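You operate a simulated robot arm through the tools that you are given. There is no shell and no other tool. Be economical: measure what you need, move in short steps, check, and stop when the job is done.

The job below is to be done with a simulated two-armed robot. You get a single attempt, and the scene is never put back.

JOB
Take the scoop on the middle grid paper and put it away on the steel bench, by the shaker. Fetch the steel brush and set it on the low shelf of the long table. Fetch the 32 gauge ring from the shelf under the corner bench and set it on the back of the sorting table. Pick up the blue socket wrench with one hand, pass it to the other hand and put it on the left end of the right bench. Take the steel puck that says "584" from the shelf under the steel bench and leave it on the steel bench, by the mill. Any order will do.

Only the result counts: the job must be done as asked and must still hold three seconds after the hand-in. Knocking over, shifting, dropping, spilling or breaking anything else fails it.

ROBOT AND FRAMES
Two 7-joint arms with three-finger grippers on one trunk, on a base that drives. Base frame: it is fixed to the floor where the robot stands at the start and does not move with it; the origin is under the middle of the robot, x ahead of it, y to its left, z up; the surface under the hand at the start is at about z = 811. Readings come in mm, degrees, newtons and seconds.
The left shoulder is at the start at [46, 154, 996], the right one opposite. With the tool pointing down near the work surface each hand reaches from about 200 to 640 mm from the robot's upright axis, wherever it stands, measured 20 degrees to its own side. Places, roughly: back of the sorting table [-4100, 1900, 800]; blue socket wrench (15x4x12 cm) [600, -500, 900]; gauge ring [-5750, 5500, 500]; left end of the right bench [700, 500, 800]; low shelf of the long table [-3900, -200, 200]; scoop (13x3x2 cm) [500, -200, 800]; steel bench, by the mill (54x17 cm) [-5560, 140, 860]; steel bench, by the shaker (44x19 cm) [-5580, 1020, 860]; steel brush (10x4x5 cm) [-5600, 2900, 900]; steel puck [-5750, 1250, 500]. Payload 2.69 kg a hand.
Tool frame (each hand has its own): the origin (TCP) lies between the finger pads and is the grasp point; the fingertips stand 29 mm ahead of it; z points along the fingers, y is the line along which they close. The gripper opens to 120 mm. The gripper's body begins 78 mm behind the TCP.
Orientation is that of the tool frame in the base frame, as a unit quaternion [x, y, z, w]. With the fingers straight down and closing along the base's y, the tool's x points along the base's -x, its y along +y and its z along -z.

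CONTROLS
- The arms move only by the tool step_arm. It takes "left_moves", "right_moves" or both (then of equal length, played together; a hand with none holds still); each is a list of rows, each a list of 3 entries, a list of its own where there are three numbers: the shift along the base's x, y, z in mm, then the turn, a rotation vector about the base's x, y, z in degrees, then the opening in per cent of the stroke, from 0 (shut) to 100 (fully open). In form: [[[dx, dy, dz], [rx, ry, rz], fingers], ...]. A call has 1 to 8 rows; each row is the pose to reach, as a shift and turn from the pose commanded when the call began. Rows are played at 5 a second. More than 50 mm and 8.6 degrees between two rows, or a gripper value outside its range, and nothing of the call is played. Where a pose cannot be reached the arm comes as near as it can. A force on the tool above 40 N (or 10 N above the force at the start of the call, whichever is more), or a blocked arm, ends the call early, and 0.2 s more pass. Each finger halts on what it meets, pressing with about 42 N; the grip force reading is that of the motor and also rises with nothing between the fingers. The clock runs only during rows and for 0.2 s after the last one: add rows that repeat a pose to give the fingers time. It gives the time, the measured TCP pose, the force on the tool (base axes), the opening and the grip force at its end, in the units of the frame above (readings bear some noise), with the torque about the TCP (base axes, N m) and any sound that the robot's microphone picked up.
- Cameras (640 x 400 px; columns grow to the right, rows downward): "scene" is now at [161.4, 3.8, 1172.3]; the picture's right is [0.03, -1.00, 0.00], its down [-0.27, -0.01, -0.96] and it looks along [0.96, 0.02, -0.27] (base axes); focal length 214 px, centre (320, 200). "left" rides on the left gripper at [63, 0, -104] in its tool frame; the picture's right is [-0.01, 1.00, 0.00], its down [-0.83, 0.00, -0.56] and it looks along [-0.56, 0.00, 0.83] (tool axes); focal length 275 px, centre (320, 200). "right" rides on the right gripper at [63, 0, -104] in its tool frame; the picture's right is [0.01, 1.00, 0.00], its down [-0.83, 0.00, -0.56] and it looks along [-0.56, 0.00, 0.83] (tool axes); focal length 275 px, centre (320, 200). There is no depth. A picture from a camera that has moved, and an enlarged one, comes with that camera's place and axes in the base frame and with its lens.
- capture(camera): a new picture of that camera. No time passes.
- slide_trunk(by): slides the trunk up (or, below 0, down) by that many mm; the arms and the scene camera ride with it, the base frame stays. It gives what a move gives, with no picture.
- base_move(legs): drives the robot by 1 to 6 legs, each [ahead, left, turn to the left] in mm, mm and degrees, along the robot's own axes; the way and the turn of a leg run together, so that a leg with both is an arc; at most 1500 mm and 180 degrees a leg. The arms and the cameras ride along, it lands a little off, and it stops where it bumps. It gives what a move gives.
- aim_head(pan, tilt): turns the head with the scene camera to pan (to the left, within 80 degrees either way) and tilt (down, from -29 to 69), counted from straight ahead of the robot. It gives what a move gives.
- inspect(camera, box): a new picture of the part [left, top, right, bottom] of that camera's present view, enlarged. No time passes.
- hand_in(): hands the job in; it is judged then, once.

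Go step by step. Nothing tells you exact positions but the pictures and the camera data: compare them with the known pose of the tool, close in by small moves and look again before you grip or let go. The budget is 175 turns and 140 pictures, counting those below and the enlarged ones. Unless the task says otherwise, let go and move clear before handing in.

The tools are called after ">>>" as name(argument=value, ...) on one line, values as JSON. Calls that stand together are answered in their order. step_arm: Moves the arms, as the interface text tells. Its arguments: {"type":"object","properties":{"left_moves":{"type":"array","items":{"type":"array"}},"right_moves":{"type":"array","items":{"type":"array"}}},"required":[]} The other tools are called the same way: slide_trunk (by) slides the trunk up or down; base_move (legs) drives the base; aim_head (pan, tilt) turns the head that bears the scene camera; capture (camera) takes a picture; inspect (camera, box) takes an enlarged picture of a part of a camera's view; hand_in () hands the job in.

At the start:

```text
time_s: 0.0
left_tool_pos: [327.9, 106.6, 1136.6]
left_tool_rot: [0.0, 1.0, 0.0, 0.001]
left_wrist_force: [0.8, -0.3, -0.5]
left_ft_torque: [-0.02, -0.02, 0.01]
left_grip_width: 120.2
left_finger_force: 0.0
right_tool_pos: [297.3, -171.6, 1030.9]
right_tool_rot: [0.001, 1.0, 0.0, 0.0]
right_wrist_force: [-0.5, 0.8, -0.7]
right_ft_torque: [0.01, 0.0, -0.01]
right_grip_width: 119.9
right_finger_force: 0.1
trunk travel left (down, up): [-365.0, 73.0]
robot x, y, heading: [-3.2, -3.1, 0.2]
head pan, tilt: [1.4, 15.5]
```

scene: 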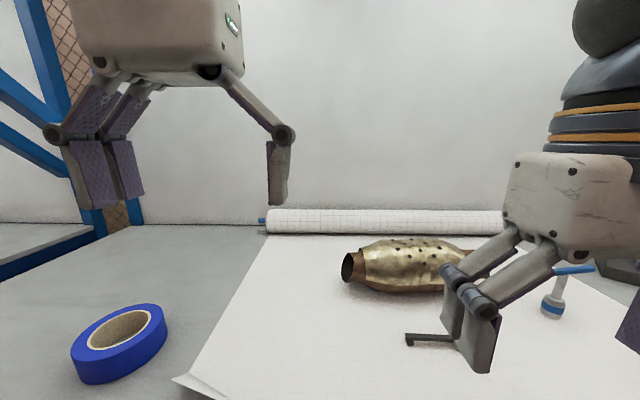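
right: 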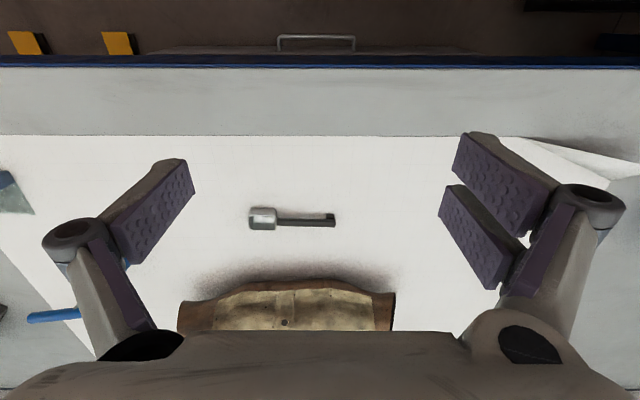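
left: 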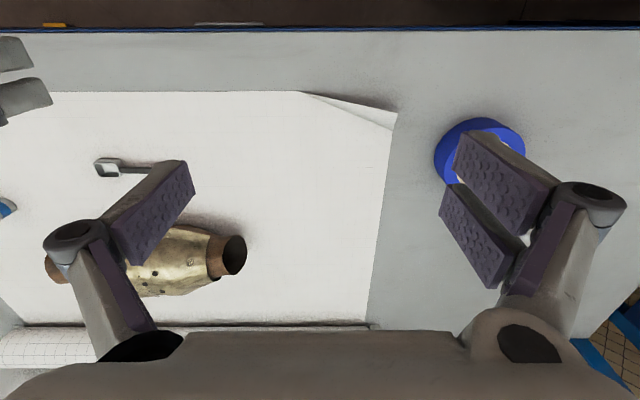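

I see the bench ahead with a grid paper; a small scoop-like item lies at about [482, -200, 815]. I look right to find the wrench and any other scoops.

>>> aim_head(pan=-45, tilt=25)

>>> capture(camera="scene")

>>> inspect(camera="right", box=[200, 160, 400, 285])

>>> aim_head(pan=50, tilt=25)

>>> capture(camera="scene")

```text
time_s: 1.1
left_tool_pos: [326.8, 106.7, 1135.8]
left_tool_rot: [-0.001, 1.0, 0.0, 0.0]
left_wrist_force: [-0.9, -0.7, -0.8]
left_ft_torque: [-0.01, -0.02, 0.03]
left_grip_width: 119.8
left_finger_force: 0.1
right_tool_pos: [297.3, -172.0, 1029.5]
right_tool_rot: [0.001, 1.0, 0.0, 0.0]
right_wrist_force: [-0.5, -0.5, -0.2]
right_ft_torque: [0.01, 0.01, -0.02]
right_grip_width: 119.8
right_finger_force: 0.0
trunk travel left (down, up): [-365.0, 73.0]
robot x, y, heading: [-0.7, 1.1, -0.1]
head pan, tilt: [-45.0, 25.0]
```

```text
136 pictures are left
camera scene: at [133.2, -63.6, 1156.8], right [-0.71, -0.71, 0.0], down [-0.3, 0.3, -0.91], along [0.64, -0.64, -0.42], focal length 214 px, centre (320, 200)
```

scene: 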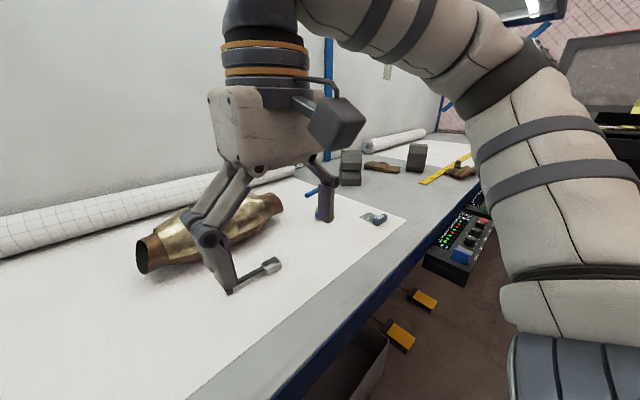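

```text
3.20 times, centred on (300, 222) of right
camera zoom: at [235.7, -171.0, 1134.2], right [0.0, 1.0, 0.0], down [0.83, 0.0, 0.56], along [0.56, 0.0, -0.83], focal length 881 px, centre (384, 128)
```

zoom: 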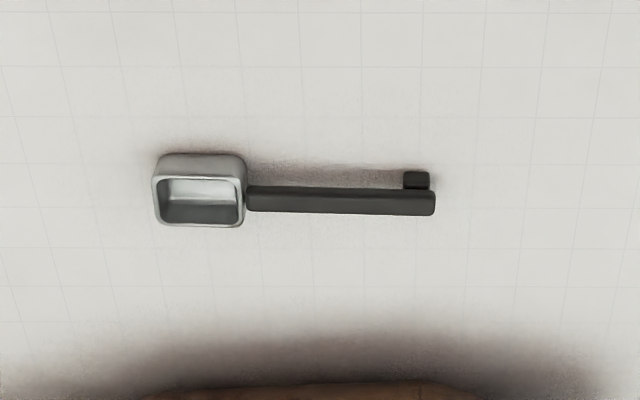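

```text
time_s: 2.9
left_tool_pos: [326.6, 106.1, 1136.9]
left_tool_rot: [-0.001, 1.0, 0.0, 0.001]
left_wrist_force: [-0.3, -0.5, -0.1]
left_ft_torque: [0.01, 0.0, -0.01]
left_grip_width: 120.0
left_finger_force: 0.0
right_tool_pos: [297.3, -170.5, 1030.2]
right_tool_rot: [0.002, 1.0, -0.001, -0.001]
right_wrist_force: [0.4, 0.8, 0.1]
right_ft_torque: [0.01, 0.02, -0.01]
right_grip_width: 120.1
right_finger_force: 0.1
trunk travel left (down, up): [-365.0, 73.0]
robot x, y, heading: [1.0, -3.3, 0.2]
head pan, tilt: [50.0, 25.0]
```

```text
134 pictures are left
camera scene: at [127.3, 72.0, 1156.8], right [0.77, -0.64, 0.0], down [-0.27, -0.32, -0.91], along [0.58, 0.69, -0.42], focal length 214 px, centre (320, 200)
```

scene: 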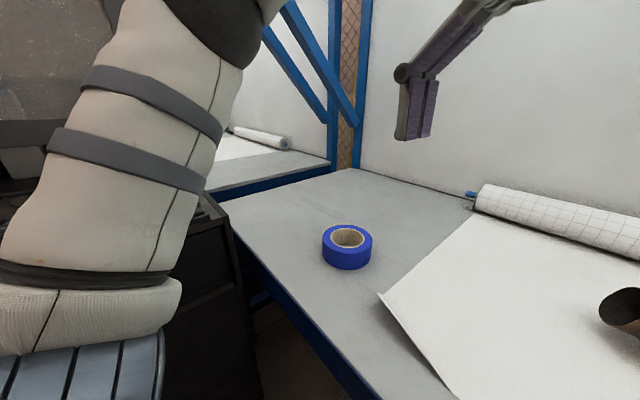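

The wrench stands upright near [555, -485]; the tape occupies the left part of the bench at about [443, 346]. I inspect the wrench more closely.

>>> step_arm(right_moves=[[[0, -50, 0], [0, 0, 0], 100], [[0, -100, 0], [0, 0, 0], 100], [[0, -150, 0], [0, 0, 0], 100], [[0, -200, 0], [0, 0, 0], 100], [[0, -250, 20], [0, 0, 0], 100], [[30, -290, 40], [0, 0, 0], 100]])

>>> capture(camera="right")

>>> aim_head(pan=-30, tilt=30)

>>> capture(camera="scene")

```text
refused: row 5 steps farther than a row can; nothing moved
```

```text
133 pictures are left
camera right: at [235.7, -171.0, 1134.2], right [0.0, 1.0, 0.0], down [0.83, 0.0, 0.56], along [0.56, 0.0, -0.83], focal length 275 px, centre (320, 200)
```

right: 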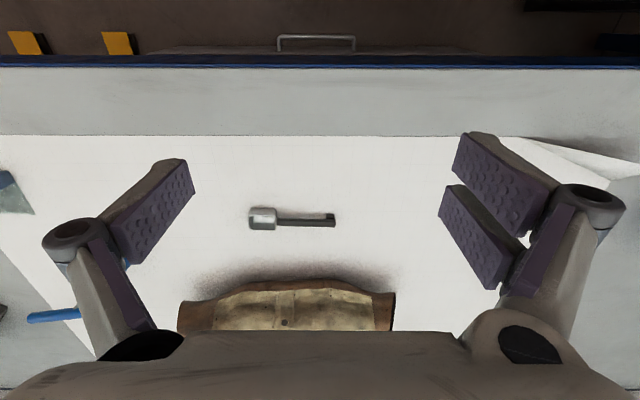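

```text
time_s: 4.4
left_tool_pos: [326.8, 105.6, 1137.0]
left_tool_rot: [0.0, 1.0, 0.0, 0.001]
left_wrist_force: [-0.7, 0.6, -0.3]
left_ft_torque: [0.03, 0.02, -0.02]
left_grip_width: 120.3
left_finger_force: 0.1
right_tool_pos: [298.0, -171.5, 1031.0]
right_tool_rot: [0.0, 1.0, 0.0, -0.001]
right_wrist_force: [0.9, 0.0, -0.6]
right_ft_torque: [-0.03, -0.01, -0.04]
right_grip_width: 120.0
right_finger_force: 0.2
trunk travel left (down, up): [-365.0, 73.0]
robot x, y, heading: [2.6, -3.9, 0.1]
head pan, tilt: [-30.0, 30.0]
```

```text
132 pictures are left
camera scene: at [146.4, -43.7, 1148.9], right [-0.5, -0.87, 0.0], down [-0.43, 0.25, -0.87], along [0.75, -0.43, -0.5], focal length 214 px, centre (320, 200)
```

scene: 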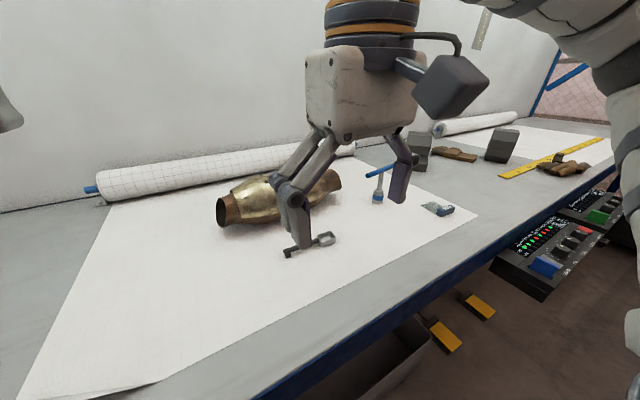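

The wrench is a T-handle: a blue bar on a vertical steel stem with a socket. I move the right hand towards it to see it well.

>>> step_arm(right_moves=[[[0, -45, 10], [0, 0, 0], 100], [[0, -90, 20], [0, 0, 0], 100], [[0, -135, 30], [0, 0, 0], 100], [[0, -180, 40], [0, 0, 0], 100], [[10, -220, 50], [0, 0, 0], 100], [[20, -260, 60], [0, 0, 0], 100], [[30, -300, 70], [0, 0, 0], 100]])

>>> capture(camera="right")

>>> inspect(camera="scene", box=[200, 120, 520, 320])

```text
time_s: 6.0
left_tool_pos: [327.1, 105.1, 1137.4]
left_tool_rot: [-0.002, 1.0, 0.0, 0.001]
left_wrist_force: [-0.7, -0.1, 0.1]
left_ft_torque: [0.0, -0.01, -0.02]
left_grip_width: 120.2
left_finger_force: 0.1
right_tool_pos: [399.1, -442.1, 1038.8]
right_tool_rot: [0.0, 1.0, 0.0, -0.001]
right_wrist_force: [0.0, -0.3, 1.0]
right_ft_torque: [-0.01, 0.01, 0.0]
right_grip_width: 119.7
right_finger_force: 0.0
right hand out of reach, approached as far as the arm can: row 3, 4, 5, 6, 7
trunk travel left (down, up): [-365.0, 73.0]
robot x, y, heading: [-5.8, -1.2, -0.2]
head pan, tilt: [-30.0, 30.0]
```

```text
131 pictures are left
camera right: at [336.8, -442.1, 1142.1], right [0.0, 1.0, 0.0], down [0.83, 0.0, 0.56], along [0.56, 0.0, -0.83], focal length 275 px, centre (320, 200)
```

right: 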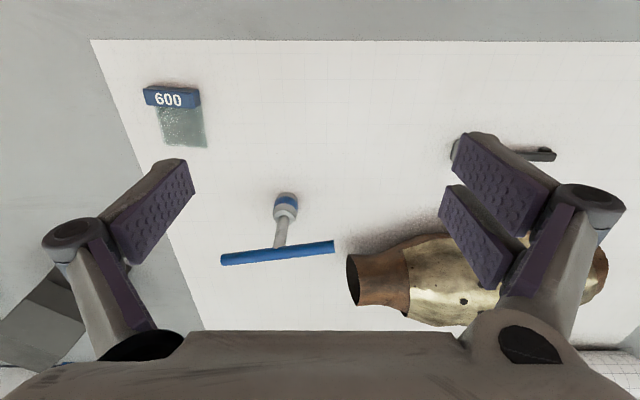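

```text
2.00 times, centred on (360, 220) of scene
camera zoom: at [146.2, -43.5, 1148.9], right [-0.5, -0.87, 0.0], down [-0.43, 0.25, -0.87], along [0.75, -0.43, -0.5], focal length 429 px, centre (240, 160)
```

zoom: 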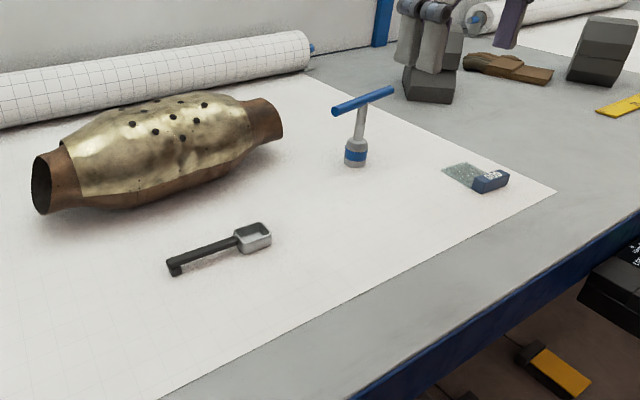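

The wrench's bar is centred at about [552, -488, 920], out of the right hand's reach from here, so I need to shift right. I check the floor at the robot's right first.

>>> aim_head(pan=-75, tilt=45)

>>> capture(camera="scene")

```text
time_s: 7.1
left_tool_pos: [328.3, 106.3, 1138.2]
left_tool_rot: [-0.001, 1.0, 0.001, 0.001]
left_wrist_force: [0.8, 0.2, -0.4]
left_ft_torque: [0.03, -0.01, 0.02]
left_grip_width: 120.3
left_finger_force: 0.1
right_tool_pos: [397.3, -442.4, 1039.0]
right_tool_rot: [0.0, 1.0, 0.0, 0.001]
right_wrist_force: [-0.4, 0.4, 0.2]
right_ft_torque: [0.0, 0.0, 0.01]
right_grip_width: 120.0
right_finger_force: 0.0
trunk travel left (down, up): [-365.0, 73.0]
robot x, y, heading: [-1.8, -4.0, -0.1]
head pan, tilt: [-75.0, 45.0]
```

```text
129 pictures are left
camera scene: at [89.1, -77.0, 1126.3], right [-0.97, -0.26, 0.0], down [-0.18, 0.68, -0.71], along [0.18, -0.68, -0.71], focal length 214 px, centre (320, 200)
```

scene: 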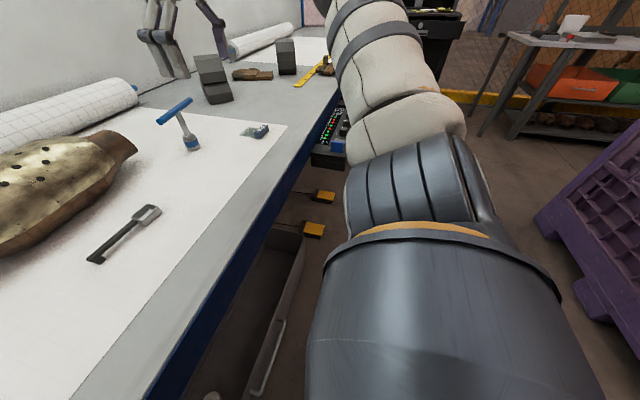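

The right side is free up to about y = -800. I drive right by 240 mm.

>>> base_move(legs=[[0, -240, 0]])

>>> step_arm(right_moves=[[[20, 30, 20], [0, 0, 8], 100], [[30, 40, 30], [0, 0, 16], 100], [[30, 50, 40], [0, 0, 24], 100], [[30, 50, 40], [0, 0, 32], 100], [[30, 50, 40], [0, 0, 40], 100], [[30, 50, 40], [0, 0, 48], 100], [[30, 50, 40], [0, 0, 56], 100], [[30, 50, 40], [0, 0, 64], 100]])

>>> capture(camera="right")

```text
time_s: 9.6
left_tool_pos: [328.1, -138.9, 1136.6]
left_tool_rot: [0.0, 1.0, 0.0, 0.0]
left_wrist_force: [0.1, -0.4, 0.2]
left_ft_torque: [-0.02, 0.02, -0.01]
left_grip_width: 120.2
left_finger_force: 0.0
right_tool_pos: [397.5, -687.4, 1036.6]
right_tool_rot: [0.002, 1.0, 0.0, 0.0]
right_wrist_force: [0.0, 0.0, -0.4]
right_ft_torque: [0.01, 0.01, -0.04]
right_grip_width: 120.3
right_finger_force: 0.0
trunk travel left (down, up): [-365.0, 73.0]
robot x, y, heading: [0.5, -242.0, -0.0]
head pan, tilt: [-75.0, 45.0]
```

```text
time_s: 11.4
left_tool_pos: [326.8, -139.3, 1136.9]
left_tool_rot: [0.001, 1.0, 0.0, 0.001]
left_wrist_force: [0.0, 0.2, -0.1]
left_ft_torque: [-0.01, 0.05, -0.01]
left_grip_width: 120.1
left_finger_force: 0.0
right_tool_pos: [315.6, -464.3, 1002.5]
right_tool_rot: [-0.527, 0.85, 0.0, 0.001]
right_wrist_force: [0.6, 0.4, 0.0]
right_ft_torque: [-0.01, -0.02, -0.05]
right_grip_width: 119.7
right_finger_force: 0.1
right hand out of reach, approached as far as the arm can: row 1, 2, 3, 4, 5, 6, 7, 8
trunk travel left (down, up): [-365.0, 73.0]
robot x, y, heading: [-3.1, -243.5, -0.3]
head pan, tilt: [-75.0, 45.0]
```

```text
128 pictures are left
camera right: at [288.3, -520.2, 1105.3], right [-0.9, 0.44, 0.0], down [0.36, 0.75, 0.56], along [0.25, 0.5, -0.83], focal length 275 px, centre (320, 200)
```

right: 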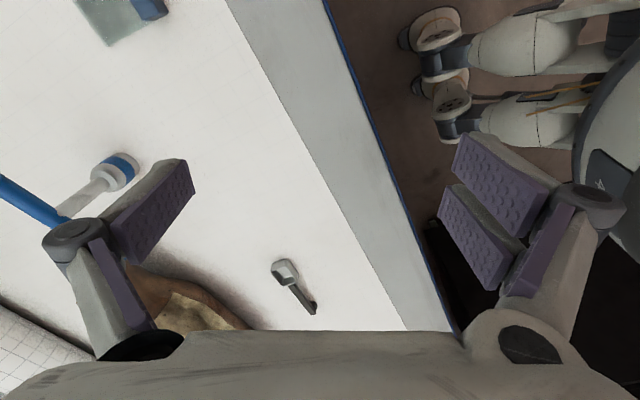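

The hand got clipped by reach since it is high over its shoulder. I raise the trunk and continue the yaw to line up with the bar.

>>> slide_trunk(by=70)

>>> step_arm(right_moves=[[[30, -5, 0], [0, 0, 8], 100], [[60, -10, 0], [0, 0, 16], 100], [[90, -15, 0], [0, 0, 24], 100], [[120, -20, 0], [0, 0, 32], 100], [[150, -24, 0], [0, 0, 36], 100]])

>>> aim_head(pan=-25, tilt=30)

>>> capture(camera="right")

>>> capture(camera="scene")

```text
time_s: 12.5
left_tool_pos: [328.7, -138.5, 1205.5]
left_tool_rot: [0.001, 1.0, 0.0, -0.001]
left_wrist_force: [1.0, -0.3, -0.9]
left_ft_torque: [0.0, 0.06, -0.01]
left_grip_width: 119.9
left_finger_force: 0.0
right_tool_pos: [263.2, -465.1, 1151.1]
right_tool_rot: [-0.522, 0.842, -0.071, 0.116]
right_wrist_force: [0.5, -0.3, -0.3]
right_ft_torque: [0.0, 0.05, 0.02]
right_grip_width: 119.6
right_finger_force: 0.0
trunk travel left (down, up): [-435.0, 3.0]
robot x, y, heading: [0.3, -245.7, -0.2]
head pan, tilt: [-75.0, 45.0]
```

```text
time_s: 13.7
left_tool_pos: [327.2, -138.9, 1206.8]
left_tool_rot: [0.001, 1.0, 0.0, 0.001]
left_wrist_force: [0.1, -0.4, -0.1]
left_ft_torque: [-0.03, 0.0, 0.01]
left_grip_width: 120.0
left_finger_force: 0.0
right_tool_pos: [227.0, -350.5, 1083.9]
right_tool_rot: [0.755, -0.641, 0.034, -0.134]
right_wrist_force: [0.3, 0.1, 0.2]
right_ft_torque: [-0.03, 0.02, -0.01]
right_grip_width: 120.0
right_finger_force: 0.1
right hand out of reach, approached as far as the arm can: row 1, 2, 3, 4, 5
trunk travel left (down, up): [-435.0, 3.0]
robot x, y, heading: [2.3, -244.6, -0.1]
head pan, tilt: [-75.0, 45.0]
```

```text
time_s: 14.8
left_tool_pos: [327.0, -138.5, 1207.3]
left_tool_rot: [0.001, 1.0, 0.0, 0.001]
left_wrist_force: [-0.3, -0.9, -0.9]
left_ft_torque: [0.0, 0.02, -0.01]
left_grip_width: 120.0
left_finger_force: 0.0
right_tool_pos: [225.9, -351.1, 1085.3]
right_tool_rot: [0.754, -0.642, 0.032, -0.134]
right_wrist_force: [-0.3, -0.7, 0.5]
right_ft_torque: [0.02, -0.02, 0.0]
right_grip_width: 120.3
right_finger_force: 0.0
trunk travel left (down, up): [-435.0, 3.0]
robot x, y, heading: [3.3, -241.7, -0.3]
head pan, tilt: [-25.0, 30.0]
```

```text
127 pictures are left
camera right: at [214.8, -428.3, 1177.1], right [-0.96, -0.14, -0.24], down [-0.27, 0.72, 0.64], along [0.09, 0.68, -0.73], focal length 275 px, centre (320, 200)
```

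right: 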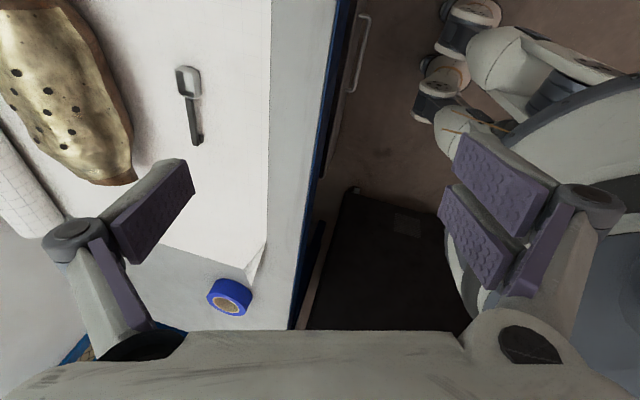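

```text
126 pictures are left
camera scene: at [85.8, -281.4, 1229.4], right [-0.43, -0.91, 0.0], down [-0.45, 0.21, -0.87], along [0.78, -0.37, -0.5], focal length 214 px, centre (320, 200)
```

scene: 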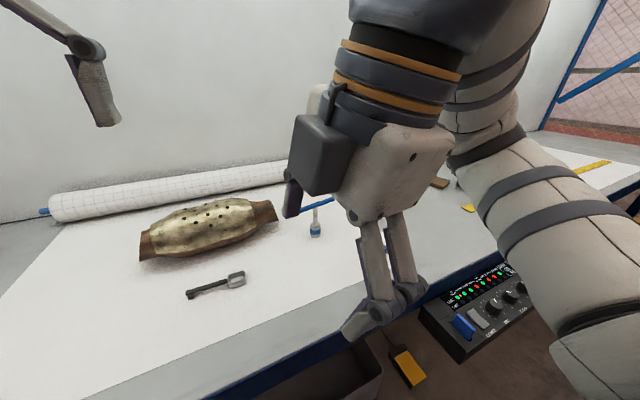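

The +90° yaw appears to hit a joint limit. I unwind the hand towards its nominal pose and will use the opposite yaw instead.

>>> step_arm(right_moves=[[[20, -10, 0], [0.35, 1.45, -8.2], 100], [[40, -20, 0], [0.7, 2.9, -16.4], 100], [[60, -30, 0], [1.05, 4.4, -24.6], 100], [[80, -40, 0], [1.4, 5.8, -32.8], 100], [[90, -50, 0], [1.75, 7.3, -41], 100], [[100, -60, 0], [2.1, 8.75, -49.1], 100], [[110, -70, 0], [2.45, 10.2, -57.3], 100], [[120, -80, 0], [2.8, 11.6, -65.5], 100]])

>>> step_arm(right_moves=[[[0, 0, 0], [0.35, 1.45, -8.2], 100], [[0, 0, 0], [0.7, 2.9, -16.4], 100], [[0, 0, 0], [1.05, 4.4, -24.6], 100], [[0, 0, 0], [1.4, 5.8, -32.8], 100]])

```text
time_s: 16.6
left_tool_pos: [326.6, -140.4, 1205.9]
left_tool_rot: [0.001, 1.0, 0.0, 0.001]
left_wrist_force: [0.8, -1.2, 0.5]
left_ft_torque: [-0.01, -0.03, -0.02]
left_grip_width: 119.7
left_finger_force: 0.0
right_tool_pos: [341.9, -430.7, 1083.6]
right_tool_rot: [-0.285, 0.957, -0.012, 0.05]
right_wrist_force: [0.3, 0.1, -0.1]
right_ft_torque: [-0.01, 0.01, 0.05]
right_grip_width: 120.0
right_finger_force: 0.0
trunk travel left (down, up): [-435.0, 3.0]
robot x, y, heading: [-0.2, -246.1, -0.0]
head pan, tilt: [-25.0, 30.0]
```

```text
time_s: 17.6
left_tool_pos: [327.3, -139.0, 1206.6]
left_tool_rot: [0.001, 1.0, 0.0, 0.001]
left_wrist_force: [-0.9, 1.4, -0.5]
left_ft_torque: [0.0, 0.01, -0.03]
left_grip_width: 119.8
left_finger_force: 0.0
right_tool_pos: [342.3, -429.9, 1083.4]
right_tool_rot: [-0.003, 1.0, 0.001, 0.0]
right_wrist_force: [0.1, -0.5, 0.1]
right_ft_torque: [0.0, -0.02, -0.01]
right_grip_width: 120.3
right_finger_force: 0.2
trunk travel left (down, up): [-435.0, 3.0]
robot x, y, heading: [0.8, -244.4, -0.0]
head pan, tilt: [-25.0, 30.0]
```

Back to nominal. Now yaw the other way by -80° while moving near the wrench.

>>> step_arm(right_moves=[[[10, 0, -5], [0, 0, -8.2], 100], [[20, 0, -10], [0, 0, -16.4], 100], [[30, 0, -15], [0, 0, -24.6], 100], [[40, 0, -20], [0, 0, -32.8], 100], [[50, 0, -25], [0, 0, -41], 100], [[60, 0, -30], [0, 0, -49], 100], [[70, 0, -35], [0, 0, -57], 100], [[80, 0, -40], [0, 0, -65], 100]])

>>> step_arm(right_moves=[[[20, -15, 0], [0, 0, -8], 100], [[40, -30, 0], [0, 0, -15], 100]])

>>> capture(camera="right")

>>> capture(camera="scene")

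```text
time_s: 19.4
left_tool_pos: [328.9, -139.4, 1206.5]
left_tool_rot: [0.001, 1.0, -0.001, 0.001]
left_wrist_force: [0.4, -0.5, -0.3]
left_ft_torque: [-0.01, -0.02, -0.02]
left_grip_width: 120.1
left_finger_force: 0.1
right_tool_pos: [422.0, -430.4, 1043.7]
right_tool_rot: [0.534, 0.845, -0.001, 0.0]
right_wrist_force: [0.1, 0.8, 0.0]
right_ft_torque: [0.01, -0.02, 0.02]
right_grip_width: 120.2
right_finger_force: 0.2
trunk travel left (down, up): [-435.0, 3.0]
robot x, y, heading: [-1.7, -245.8, -0.2]
head pan, tilt: [-25.0, 30.0]
```

```text
time_s: 20.1
left_tool_pos: [326.0, -139.0, 1207.4]
left_tool_rot: [0.002, 1.0, 0.0, 0.001]
left_wrist_force: [-0.4, -0.2, 0.6]
left_ft_torque: [0.01, 0.04, 0.0]
left_grip_width: 120.0
left_finger_force: 0.0
right_tool_pos: [461.7, -459.9, 1042.6]
right_tool_rot: [0.64, 0.769, 0.0, 0.0]
right_wrist_force: [-0.3, -0.8, 0.2]
right_ft_torque: [-0.01, 0.02, 0.04]
right_grip_width: 120.0
right_finger_force: 0.0
trunk travel left (down, up): [-435.0, 3.0]
robot x, y, heading: [1.3, -245.4, -0.1]
head pan, tilt: [-25.0, 30.0]
```

```text
125 pictures are left
camera right: at [450.8, -397.3, 1147.9], right [0.98, 0.19, 0.0], down [0.15, -0.82, 0.56], along [0.1, -0.55, -0.83], focal length 275 px, centre (320, 200)
```

right: 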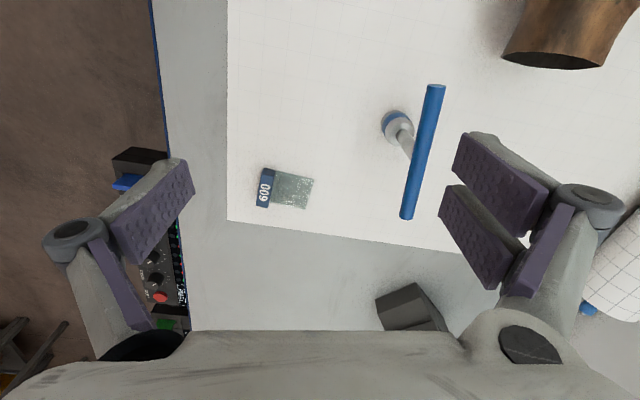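

```text
124 pictures are left
camera scene: at [86.1, -281.4, 1229.4], right [-0.42, -0.91, 0.0], down [-0.45, 0.21, -0.87], along [0.78, -0.37, -0.5], focal length 214 px, centre (320, 200)
```

scene: 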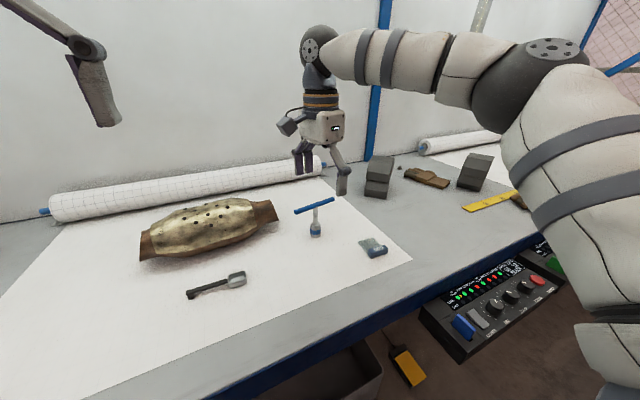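

Yaw matches the bar; its centre I take at [560, -489, 918]. I move above it and look.

>>> step_arm(right_moves=[[[33, -10, -10], [0, 0, 0], 100], [[66, -20, -25], [0, 0, 0], 100], [[98, -29, -40], [0, 0, 0], 100], [[98, -29, -60], [0, 0, 0], 100]])

>>> capture(camera="right")

```text
time_s: 21.1
left_tool_pos: [327.8, -138.5, 1206.3]
left_tool_rot: [0.002, 1.0, 0.0, 0.001]
left_wrist_force: [-0.6, -0.4, -0.7]
left_ft_torque: [-0.02, -0.01, 0.0]
left_grip_width: 120.2
left_finger_force: 0.1
right_tool_pos: [550.1, -485.6, 981.9]
right_tool_rot: [0.639, 0.77, 0.0, 0.0]
right_wrist_force: [-1.1, -0.3, -0.7]
right_ft_torque: [-0.01, -0.01, 0.0]
right_grip_width: 119.8
right_finger_force: 0.1
right hand out of reach, approached as far as the arm can: row 3, 4
trunk travel left (down, up): [-435.0, 3.0]
robot x, y, heading: [-4.7, -245.1, -0.0]
head pan, tilt: [-25.0, 30.0]
```

```text
123 pictures are left
camera right: at [539.0, -422.5, 1085.9], right [0.98, 0.19, 0.0], down [0.16, -0.82, 0.56], along [0.1, -0.55, -0.83], focal length 275 px, centre (320, 200)
```

right: 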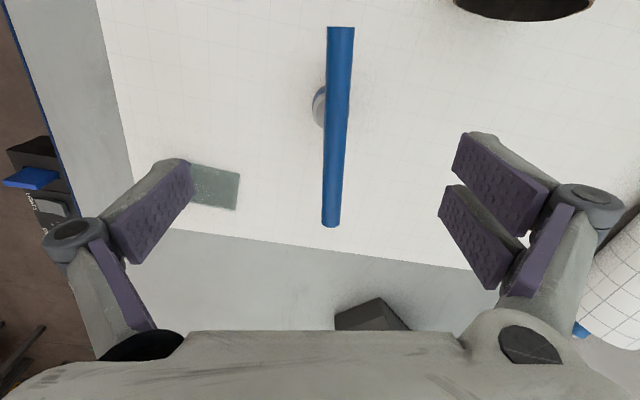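

The bar centre is at about [561, -490, 918]; the hand is ~10 mm short in x. I go lower where the reach grows and check.

>>> step_arm(right_moves=[[[5, -1, -20], [0, 0, 0], 100], [[5, -1, -40], [0, 0, 0], 100], [[5, -1, -58], [0, 0, 0], 100]])

>>> capture(camera="right")

```text
time_s: 21.9
left_tool_pos: [327.6, -138.3, 1206.2]
left_tool_rot: [0.001, 1.0, 0.0, 0.001]
left_wrist_force: [0.1, -0.2, -0.1]
left_ft_torque: [-0.01, 0.0, -0.01]
left_grip_width: 119.9
left_finger_force: 0.1
right_tool_pos: [554.7, -486.8, 924.9]
right_tool_rot: [0.64, 0.768, 0.0, 0.0]
right_wrist_force: [0.8, 0.2, 0.2]
right_ft_torque: [0.0, 0.03, 0.0]
right_grip_width: 119.9
right_finger_force: 0.1
trunk travel left (down, up): [-435.0, 3.0]
robot x, y, heading: [-0.9, -242.8, -0.2]
head pan, tilt: [-25.0, 30.0]
```

```text
122 pictures are left
camera right: at [544.3, -423.9, 1028.1], right [0.98, 0.19, 0.0], down [0.16, -0.82, 0.56], along [0.1, -0.55, -0.83], focal length 275 px, centre (320, 200)
```

right: 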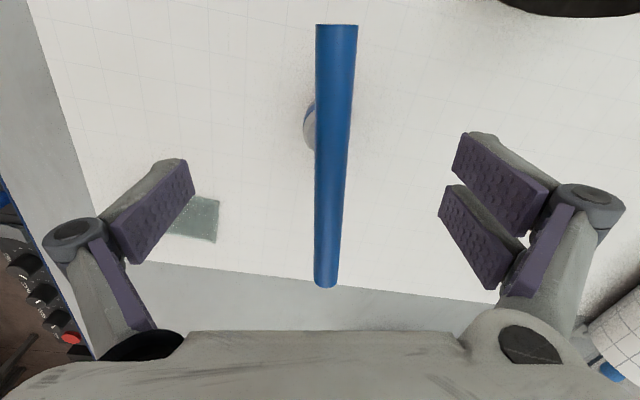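

The bar is at z ≈ 927, centred in y; I shift +5 mm in x and close.

>>> step_arm(right_moves=[[[5, -1, 0], [0, 0, 0], 100], [[5, -1, 0], [0, 0, 0], 40], [[5, -1, 0], [0, 0, 0], 15], [[5, -1, 0], [0, 0, 0], 0], [[5, -1, 0], [0, 0, 0], 0], [[5, -1, 0], [0, 0, 0], 0]])

>>> capture(camera="right")

```text
time_s: 23.2
left_tool_pos: [327.2, -138.4, 1208.2]
left_tool_rot: [0.001, 1.0, 0.001, 0.001]
left_wrist_force: [-1.1, 0.4, -0.3]
left_ft_torque: [-0.01, 0.01, 0.03]
left_grip_width: 119.9
left_finger_force: 0.2
right_tool_pos: [559.0, -488.4, 925.3]
right_tool_rot: [0.639, 0.769, -0.001, 0.0]
right_wrist_force: [-1.1, -0.2, 0.7]
right_ft_torque: [0.0, 0.24, 0.0]
right_grip_width: 13.5
right_finger_force: 40.0
trunk travel left (down, up): [-435.0, 3.0]
robot x, y, heading: [2.1, -243.3, -0.1]
head pan, tilt: [-25.0, 30.0]
```

```text
121 pictures are left
camera right: at [548.7, -425.2, 1029.1], right [0.98, 0.19, 0.0], down [0.16, -0.82, 0.56], along [0.1, -0.55, -0.83], focal length 275 px, centre (320, 200)
```

right: 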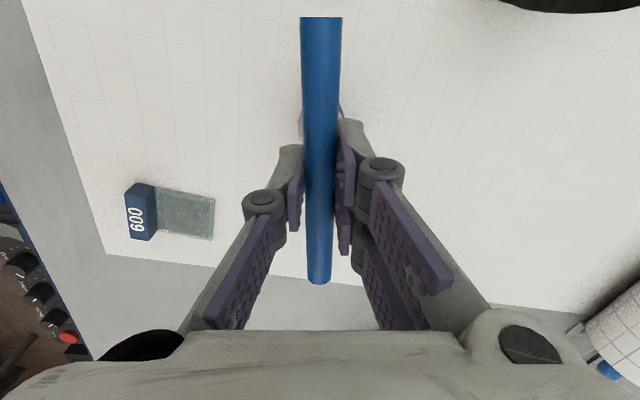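

The bar is gripped (13.5 mm). I lift and bring it back in front of the robot.

>>> step_arm(right_moves=[[[0, 0, 30], [0, 0, 0], 0], [[0, 0, 60], [0, 0, 0], 0], [[-30, 0, 90], [0, 0, 0], 0], [[-65, 20, 115], [0, 0, 0], 0], [[-100, 40, 130], [0, 0, 0], 0], [[-120, 80, 140], [0, 0, 0], 0], [[-130, 120, 140], [0, 0, 0], 0], [[-140, 160, 140], [0, 0, 0], 0]])

>>> aim_head(pan=0, tilt=25)

>>> capture(camera="scene")

```text
time_s: 25.1
left_tool_pos: [327.3, -138.3, 1206.5]
left_tool_rot: [0.001, 1.0, -0.001, 0.001]
left_wrist_force: [0.1, 0.4, -1.1]
left_ft_torque: [-0.03, 0.01, 0.02]
left_grip_width: 120.0
left_finger_force: 0.1
right_tool_pos: [420.5, -325.6, 1063.8]
right_tool_rot: [0.639, 0.769, 0.0, 0.001]
right_wrist_force: [-0.4, 1.4, -1.9]
right_ft_torque: [-0.01, -0.01, -0.02]
right_grip_width: 13.6
right_finger_force: 40.4
right hand out of reach, approached as far as the arm can: row 1, 2
trunk travel left (down, up): [-435.0, 3.0]
robot x, y, heading: [2.5, -244.3, 0.1]
head pan, tilt: [-25.0, 30.0]
```

```text
time_s: 25.9
left_tool_pos: [326.5, -139.7, 1206.4]
left_tool_rot: [0.001, 1.0, 0.0, 0.0]
left_wrist_force: [-1.4, 0.0, 0.1]
left_ft_torque: [-0.01, 0.02, 0.02]
left_grip_width: 119.8
left_finger_force: 0.0
right_tool_pos: [421.9, -327.2, 1062.6]
right_tool_rot: [0.64, 0.769, 0.0, 0.0]
right_wrist_force: [0.8, 0.3, -3.2]
right_ft_torque: [-0.01, 0.01, 0.03]
right_grip_width: 13.9
right_finger_force: 39.8
trunk travel left (down, up): [-435.0, 3.0]
robot x, y, heading: [-0.3, -242.8, -0.2]
head pan, tilt: [0.0, 25.0]
```

```text
120 pictures are left
camera scene: at [96.2, -243.2, 1237.4], right [0.0, -1.0, 0.0], down [-0.42, 0.0, -0.91], along [0.91, 0.0, -0.42], focal length 214 px, centre (320, 200)
```

scene: 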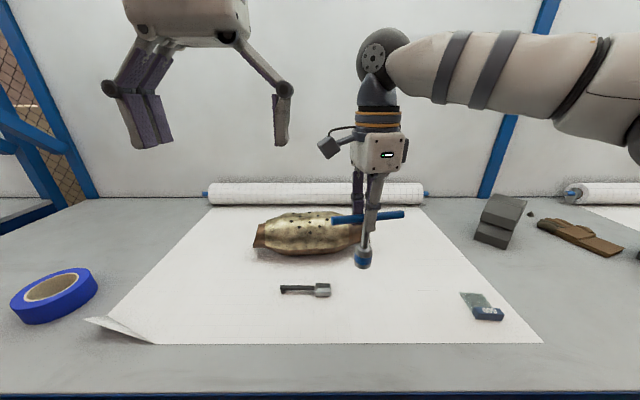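

The wrench weighs only ~0.25 kg and hangs well. I look closely at its stem and socket to choose where the left hand should take it.

>>> inspect(camera="scene", box=[300, 180, 428, 280])

```text
4.00 times, centred on (364, 230) of scene
camera zoom: at [96.2, -243.2, 1237.4], right [0.0, -1.0, 0.0], down [-0.42, 0.0, -0.91], along [0.91, 0.0, -0.42], focal length 858 px, centre (144, 80)
```

zoom: 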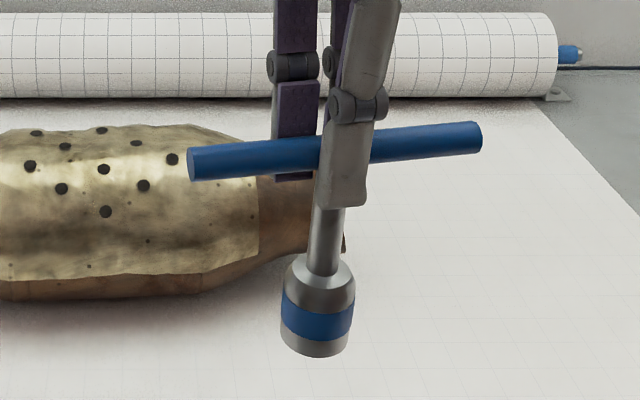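

I plan: left hand pitched forward (about 33° below horizontal), closing along y on the socket from the robot's side. First I pitch the left hand while moving it forward on its own side.

>>> step_arm(left_moves=[[[15, 5, -10], [0, -8.2, 0], 100], [[30, 10, -20], [0, -16.4, 0], 100], [[45, 15, -30], [0, -24.6, 0], 100], [[60, 20, -45], [0, -32.8, 0], 100], [[75, 25, -60], [0, -41, 0], 100], [[90, 30, -80], [0, -49, 0], 100], [[105, 35, -100], [0, -57, 0], 100]])

>>> step_arm(right_moves=[[[25, 20, 0], [0, 0, 0], 0], [[50, 40, 0], [0, 0, 0], 0], [[75, 60, 0], [0, 0, 0], 0], [[90, 76, 0], [0, 0, 0], 0]])

>>> capture(camera="scene")

>>> capture(camera="left")

```text
time_s: 27.5
left_tool_pos: [432.5, -103.5, 1104.8]
left_tool_rot: [0.001, 0.878, 0.0, 0.478]
left_wrist_force: [0.5, 0.8, 0.2]
left_ft_torque: [-0.02, 0.02, 0.03]
left_grip_width: 120.3
left_finger_force: 0.0
right_tool_pos: [421.1, -327.0, 1063.1]
right_tool_rot: [0.639, 0.769, 0.0, 0.0]
right_wrist_force: [0.3, -0.3, -2.3]
right_ft_torque: [0.02, -0.01, 0.01]
right_grip_width: 13.7
right_finger_force: 40.7
trunk travel left (down, up): [-435.0, 3.0]
robot x, y, heading: [0.7, -240.9, 0.1]
head pan, tilt: [0.0, 25.0]
```

```text
time_s: 28.5
left_tool_pos: [432.4, -104.5, 1104.8]
left_tool_rot: [0.001, 0.879, 0.0, 0.478]
left_wrist_force: [0.2, 0.4, 0.1]
left_ft_torque: [0.02, 0.01, 0.02]
left_grip_width: 120.2
left_finger_force: 0.2
right_tool_pos: [487.3, -266.4, 1061.8]
right_tool_rot: [0.639, 0.769, -0.001, 0.001]
right_wrist_force: [0.6, -0.1, -2.6]
right_ft_torque: [0.02, 0.05, 0.02]
right_grip_width: 13.9
right_finger_force: 40.0
right hand out of reach, approached as far as the arm can: row 3, 4
trunk travel left (down, up): [-435.0, 3.0]
robot x, y, heading: [-0.5, -244.7, -0.2]
head pan, tilt: [0.0, 25.0]
```

```text
118 pictures are left
camera scene: at [96.1, -243.8, 1237.5], right [0.0, -1.0, 0.0], down [-0.42, 0.0, -0.91], along [0.91, 0.0, -0.42], focal length 214 px, centre (320, 200)
```

scene: 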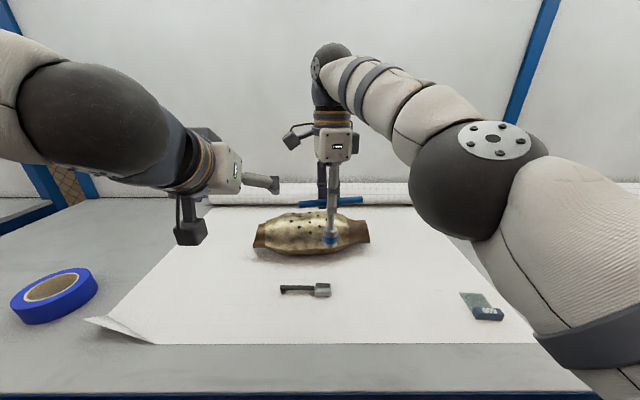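

```text
117 pictures are left
camera left: at [309.2, -104.4, 1110.0], right [0.0, 1.0, 0.0], down [-0.02, 0.0, 1.0], along [1.0, 0.0, 0.02], focal length 275 px, centre (320, 200)
```

left: 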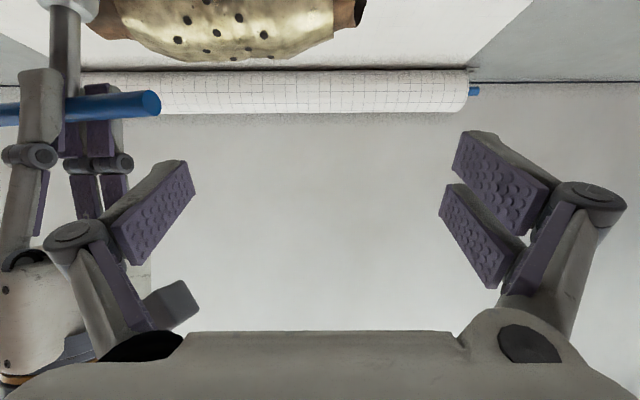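

Left hand pitched fine. I bring it to a pre-grasp point behind the socket (~[412, -266, 1015]).

>>> step_arm(left_moves=[[[-20, 0, -44], [0, 0, 0], 100], [[-22, 0, -88], [0, 0, 0], 100], [[-22, -42, -90], [0, 0, 0], 100], [[-22, -84, -90], [0, 0, 0], 100], [[-22, -126, -90], [0, 0, 0], 100], [[-22, -162, -90], [0, 0, 0], 100]])

>>> capture(camera="left")

>>> capture(camera="scene")

```text
time_s: 29.9
left_tool_pos: [409.8, -267.0, 1016.0]
left_tool_rot: [0.0, 0.878, 0.001, 0.478]
left_wrist_force: [-1.1, -0.3, -0.2]
left_ft_torque: [0.01, -0.01, 0.02]
left_grip_width: 119.8
left_finger_force: 0.0
right_tool_pos: [485.3, -266.4, 1061.9]
right_tool_rot: [0.64, 0.769, 0.0, 0.001]
right_wrist_force: [0.1, 0.1, -2.1]
right_ft_torque: [-0.01, 0.02, 0.0]
right_grip_width: 13.7
right_finger_force: 40.2
trunk travel left (down, up): [-435.0, 3.0]
robot x, y, heading: [-2.0, -246.2, -0.0]
head pan, tilt: [0.0, 25.0]
```

```text
116 pictures are left
camera left: at [288.2, -267.0, 1020.6], right [0.0, 1.0, 0.0], down [-0.01, 0.0, 1.0], along [1.0, 0.0, 0.01], focal length 275 px, centre (320, 200)
```

left: 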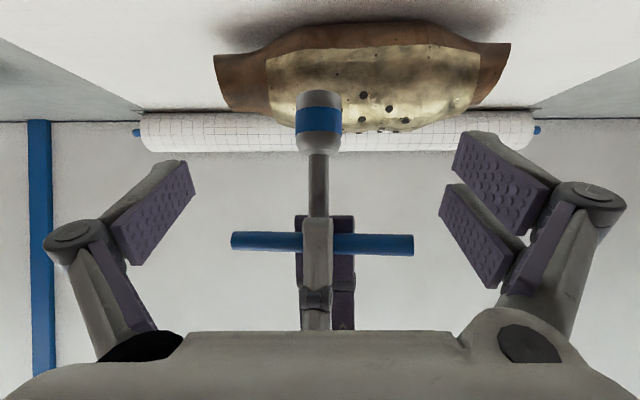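

```text
115 pictures are left
camera scene: at [96.1, -243.8, 1237.4], right [0.0, -1.0, 0.0], down [-0.42, 0.0, -0.91], along [0.91, 0.0, -0.42], focal length 214 px, centre (320, 200)
```

scene: 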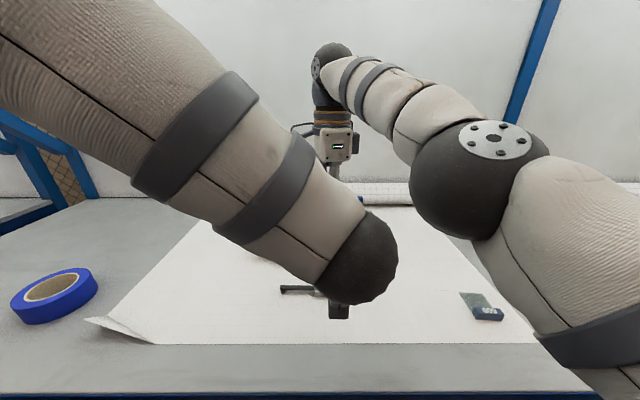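

The socket is centred in the left hand's view, its cylinder spanning z ≈ 945–978 at x ≈ 486. I advance and close the left hand on it.

>>> step_arm(left_moves=[[[21, -1, -13], [0, 0, 0], 100], [[42, -1, -27], [0, 0, 0], 100], [[63, -1, -40], [0, 0, 0], 100], [[63, -1, -40], [0, 0, 0], 100]])

>>> capture(camera="left")

```text
time_s: 30.9
left_tool_pos: [474.2, -268.0, 976.8]
left_tool_rot: [0.001, 0.878, 0.0, 0.478]
left_wrist_force: [0.5, -0.4, -0.3]
left_ft_torque: [-0.02, 0.04, -0.02]
left_grip_width: 120.2
left_finger_force: 0.0
right_tool_pos: [487.5, -266.0, 1061.7]
right_tool_rot: [0.639, 0.769, 0.0, 0.001]
right_wrist_force: [-0.3, -0.1, -3.0]
right_ft_torque: [0.04, 0.02, 0.0]
right_grip_width: 13.6
right_finger_force: 40.4
trunk travel left (down, up): [-435.0, 3.0]
robot x, y, heading: [-2.3, -248.2, -0.1]
head pan, tilt: [0.0, 25.0]
```

```text
114 pictures are left
camera left: at [351.0, -266.8, 980.8], right [0.0, 1.0, 0.0], down [-0.02, 0.0, 1.0], along [1.0, 0.0, 0.02], focal length 275 px, centre (320, 200)
```

left: 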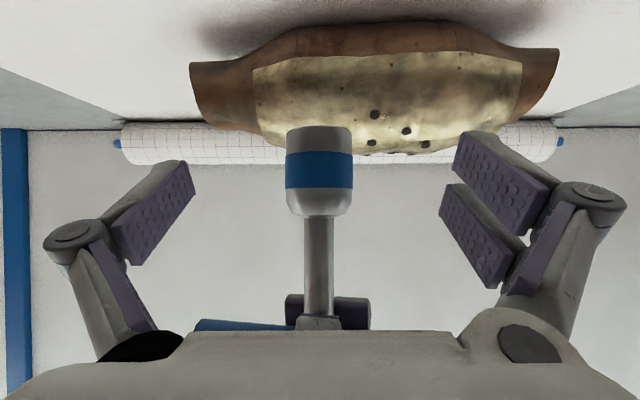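

The grip point falls on the blue band, centred. I close the left fingers.

>>> step_arm(left_moves=[[[0, 0, 0], [0, 0, 0], 50], [[0, 0, 0], [0, 0, 0], 30], [[0, 0, 0], [0, 0, 0], 10], [[0, 0, 0], [0, 0, 0], 0], [[0, 0, 0], [0, 0, 0], 0]])

>>> capture(camera="left")

```text
time_s: 32.1
left_tool_pos: [473.8, -268.0, 975.6]
left_tool_rot: [0.001, 0.878, 0.0, 0.478]
left_wrist_force: [0.7, -2.8, 0.3]
left_ft_torque: [-0.26, 0.01, 0.18]
left_grip_width: 30.0
left_finger_force: 42.4
right_tool_pos: [486.8, -266.3, 1062.1]
right_tool_rot: [0.64, 0.769, -0.001, 0.0]
right_wrist_force: [-1.3, 3.3, -1.4]
right_ft_torque: [0.52, 0.07, -0.24]
right_grip_width: 14.0
right_finger_force: 39.9
trunk travel left (down, up): [-435.0, 3.0]
robot x, y, heading: [-2.0, -247.3, -0.1]
head pan, tilt: [0.0, 25.0]
```

```text
113 pictures are left
camera left: at [351.1, -266.9, 980.8], right [0.0, 1.0, 0.0], down [-0.01, 0.0, 1.0], along [1.0, 0.0, 0.01], focal length 275 px, centre (320, 200)
```

left: 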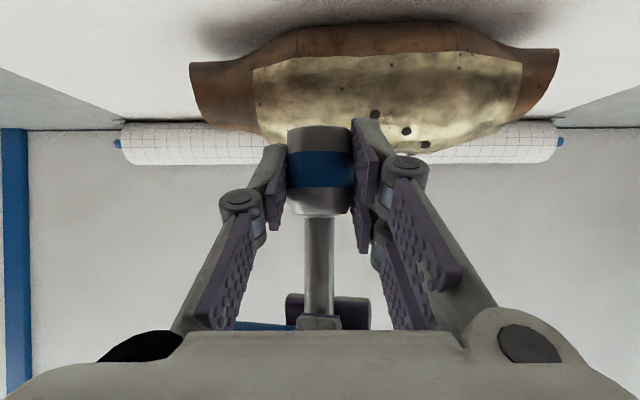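

Left hand holds the socket firmly (30 mm). I open the right hand and raise it clear.

>>> step_arm(right_moves=[[[0, 0, 0], [0, 0, 0], 30], [[0, 0, 0], [0, 0, 0], 60], [[0, 0, 0], [0, 0, 0], 60], [[-10, -15, 25], [0, 0, 0], 60], [[-20, -40, 45], [0, 0, 0], 60], [[-30, -80, 50], [0, 0, 0], 60], [[-40, -125, 50], [0, 0, 0], 80], [[-50, -170, 50], [0, 0, 0], 100]])

>>> capture(camera="left")

>>> capture(camera="scene")

```text
time_s: 33.9
left_tool_pos: [472.9, -267.5, 976.8]
left_tool_rot: [0.002, 0.878, -0.001, 0.478]
left_wrist_force: [0.1, 0.9, -0.4]
left_ft_torque: [0.03, 0.02, 0.02]
left_grip_width: 29.8
left_finger_force: 41.8
right_tool_pos: [438.5, -438.3, 1111.1]
right_tool_rot: [0.64, 0.769, 0.001, 0.0]
right_wrist_force: [-0.9, -1.0, 0.1]
right_ft_torque: [0.01, -0.01, -0.02]
right_grip_width: 120.0
right_finger_force: 0.1
trunk travel left (down, up): [-435.0, 3.0]
robot x, y, heading: [-0.8, -245.3, -0.1]
head pan, tilt: [0.0, 25.0]
```

```text
112 pictures are left
camera left: at [350.8, -267.5, 980.9], right [0.0, 1.0, 0.01], down [-0.02, -0.01, 1.0], along [1.0, 0.0, 0.02], focal length 275 px, centre (320, 200)
```

left: 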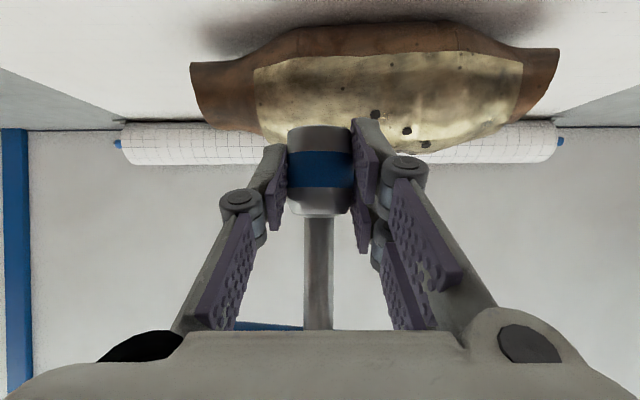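

```text
111 pictures are left
camera scene: at [95.9, -244.1, 1237.5], right [0.0, -1.0, 0.0], down [-0.42, 0.0, -0.91], along [0.91, 0.0, -0.42], focal length 214 px, centre (320, 200)
```

scene: 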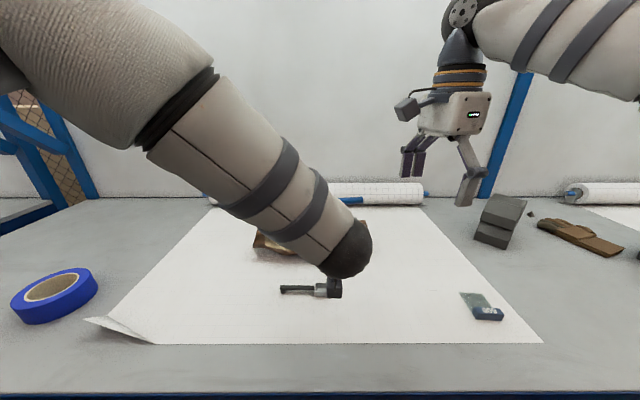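

The handover succeeded. I raise the wrench, fold the right hand in a little, and drive left towards the bench's left end.

>>> step_arm(left_moves=[[[-15, 10, 30], [0, 0, 0], 0], [[-30, 20, 60], [0, 0, 0], 0], [[-30, 50, 70], [0, 0, 0], 0], [[-30, 90, 70], [0, 0, 0], 0], [[-30, 130, 70], [0, 0, 0], 0], [[-30, 170, 70], [0, 0, 0], 0]])

>>> base_move(legs=[[0, 470, 0]])

>>> aim_head(pan=15, tilt=25)

>>> capture(camera="scene")

>>> capture(camera="left")

```text
time_s: 35.3
left_tool_pos: [445.3, -95.6, 1046.6]
left_tool_rot: [0.0, 0.878, 0.0, 0.479]
left_wrist_force: [1.0, 0.0, -2.3]
left_ft_torque: [-0.01, 0.09, 0.0]
left_grip_width: 28.1
left_finger_force: 41.8
right_tool_pos: [437.1, -435.1, 1112.0]
right_tool_rot: [0.639, 0.769, 0.0, 0.0]
right_wrist_force: [0.6, 0.2, 0.2]
right_ft_torque: [-0.04, 0.0, 0.0]
right_grip_width: 119.9
right_finger_force: 0.1
trunk travel left (down, up): [-435.0, 3.0]
robot x, y, heading: [-4.9, -243.2, -0.2]
head pan, tilt: [0.0, 25.0]
```

```text
time_s: 39.4
left_tool_pos: [447.4, 365.1, 1045.9]
left_tool_rot: [0.003, 0.879, -0.001, 0.477]
left_wrist_force: [-0.2, -0.7, -1.5]
left_ft_torque: [0.02, 0.04, -0.02]
left_grip_width: 28.1
left_finger_force: 41.3
right_tool_pos: [439.4, 27.8, 1111.1]
right_tool_rot: [0.642, 0.767, 0.0, 0.0]
right_wrist_force: [-0.2, -0.3, 0.8]
right_ft_torque: [0.01, -0.01, 0.01]
right_grip_width: 120.3
right_finger_force: 0.0
trunk travel left (down, up): [-435.0, 3.0]
robot x, y, heading: [2.5, 220.4, -0.2]
head pan, tilt: [0.0, 25.0]
```

```text
time_s: 40.2
left_tool_pos: [448.4, 365.4, 1046.2]
left_tool_rot: [0.003, 0.878, -0.001, 0.478]
left_wrist_force: [0.1, 0.3, -1.6]
left_ft_torque: [0.01, 0.02, 0.0]
left_grip_width: 28.1
left_finger_force: 41.9
right_tool_pos: [439.4, 26.5, 1111.9]
right_tool_rot: [0.642, 0.767, 0.001, -0.001]
right_wrist_force: [0.5, -0.6, 0.1]
right_ft_torque: [-0.02, -0.01, 0.0]
right_grip_width: 120.0
right_finger_force: 0.1
trunk travel left (down, up): [-435.0, 3.0]
robot x, y, heading: [0.6, 223.3, -0.3]
head pan, tilt: [15.0, 25.0]
```

```text
110 pictures are left
camera scene: at [95.5, 245.4, 1237.4], right [0.25, -0.97, 0.0], down [-0.41, -0.11, -0.91], along [0.88, 0.23, -0.42], focal length 214 px, centre (320, 200)
```

scene: 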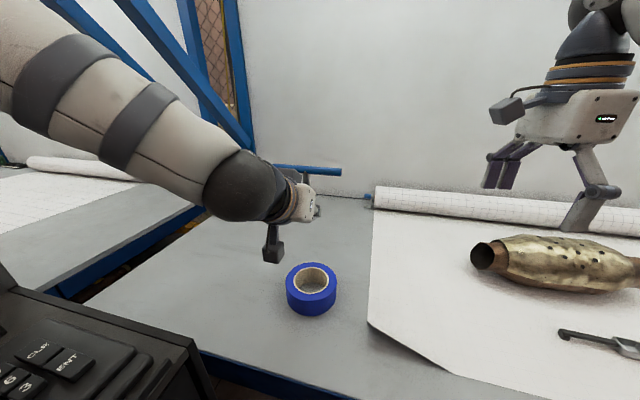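

```text
109 pictures are left
camera left: at [325.0, 366.4, 1050.4], right [0.01, 1.0, 0.0], down [-0.01, 0.0, 1.0], along [1.0, -0.01, 0.01], focal length 275 px, centre (320, 200)
```

left: 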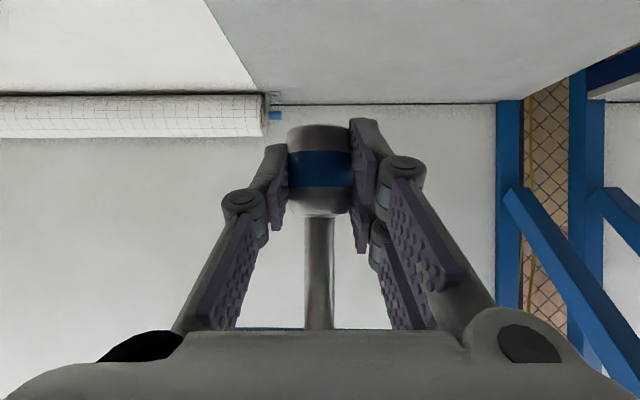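

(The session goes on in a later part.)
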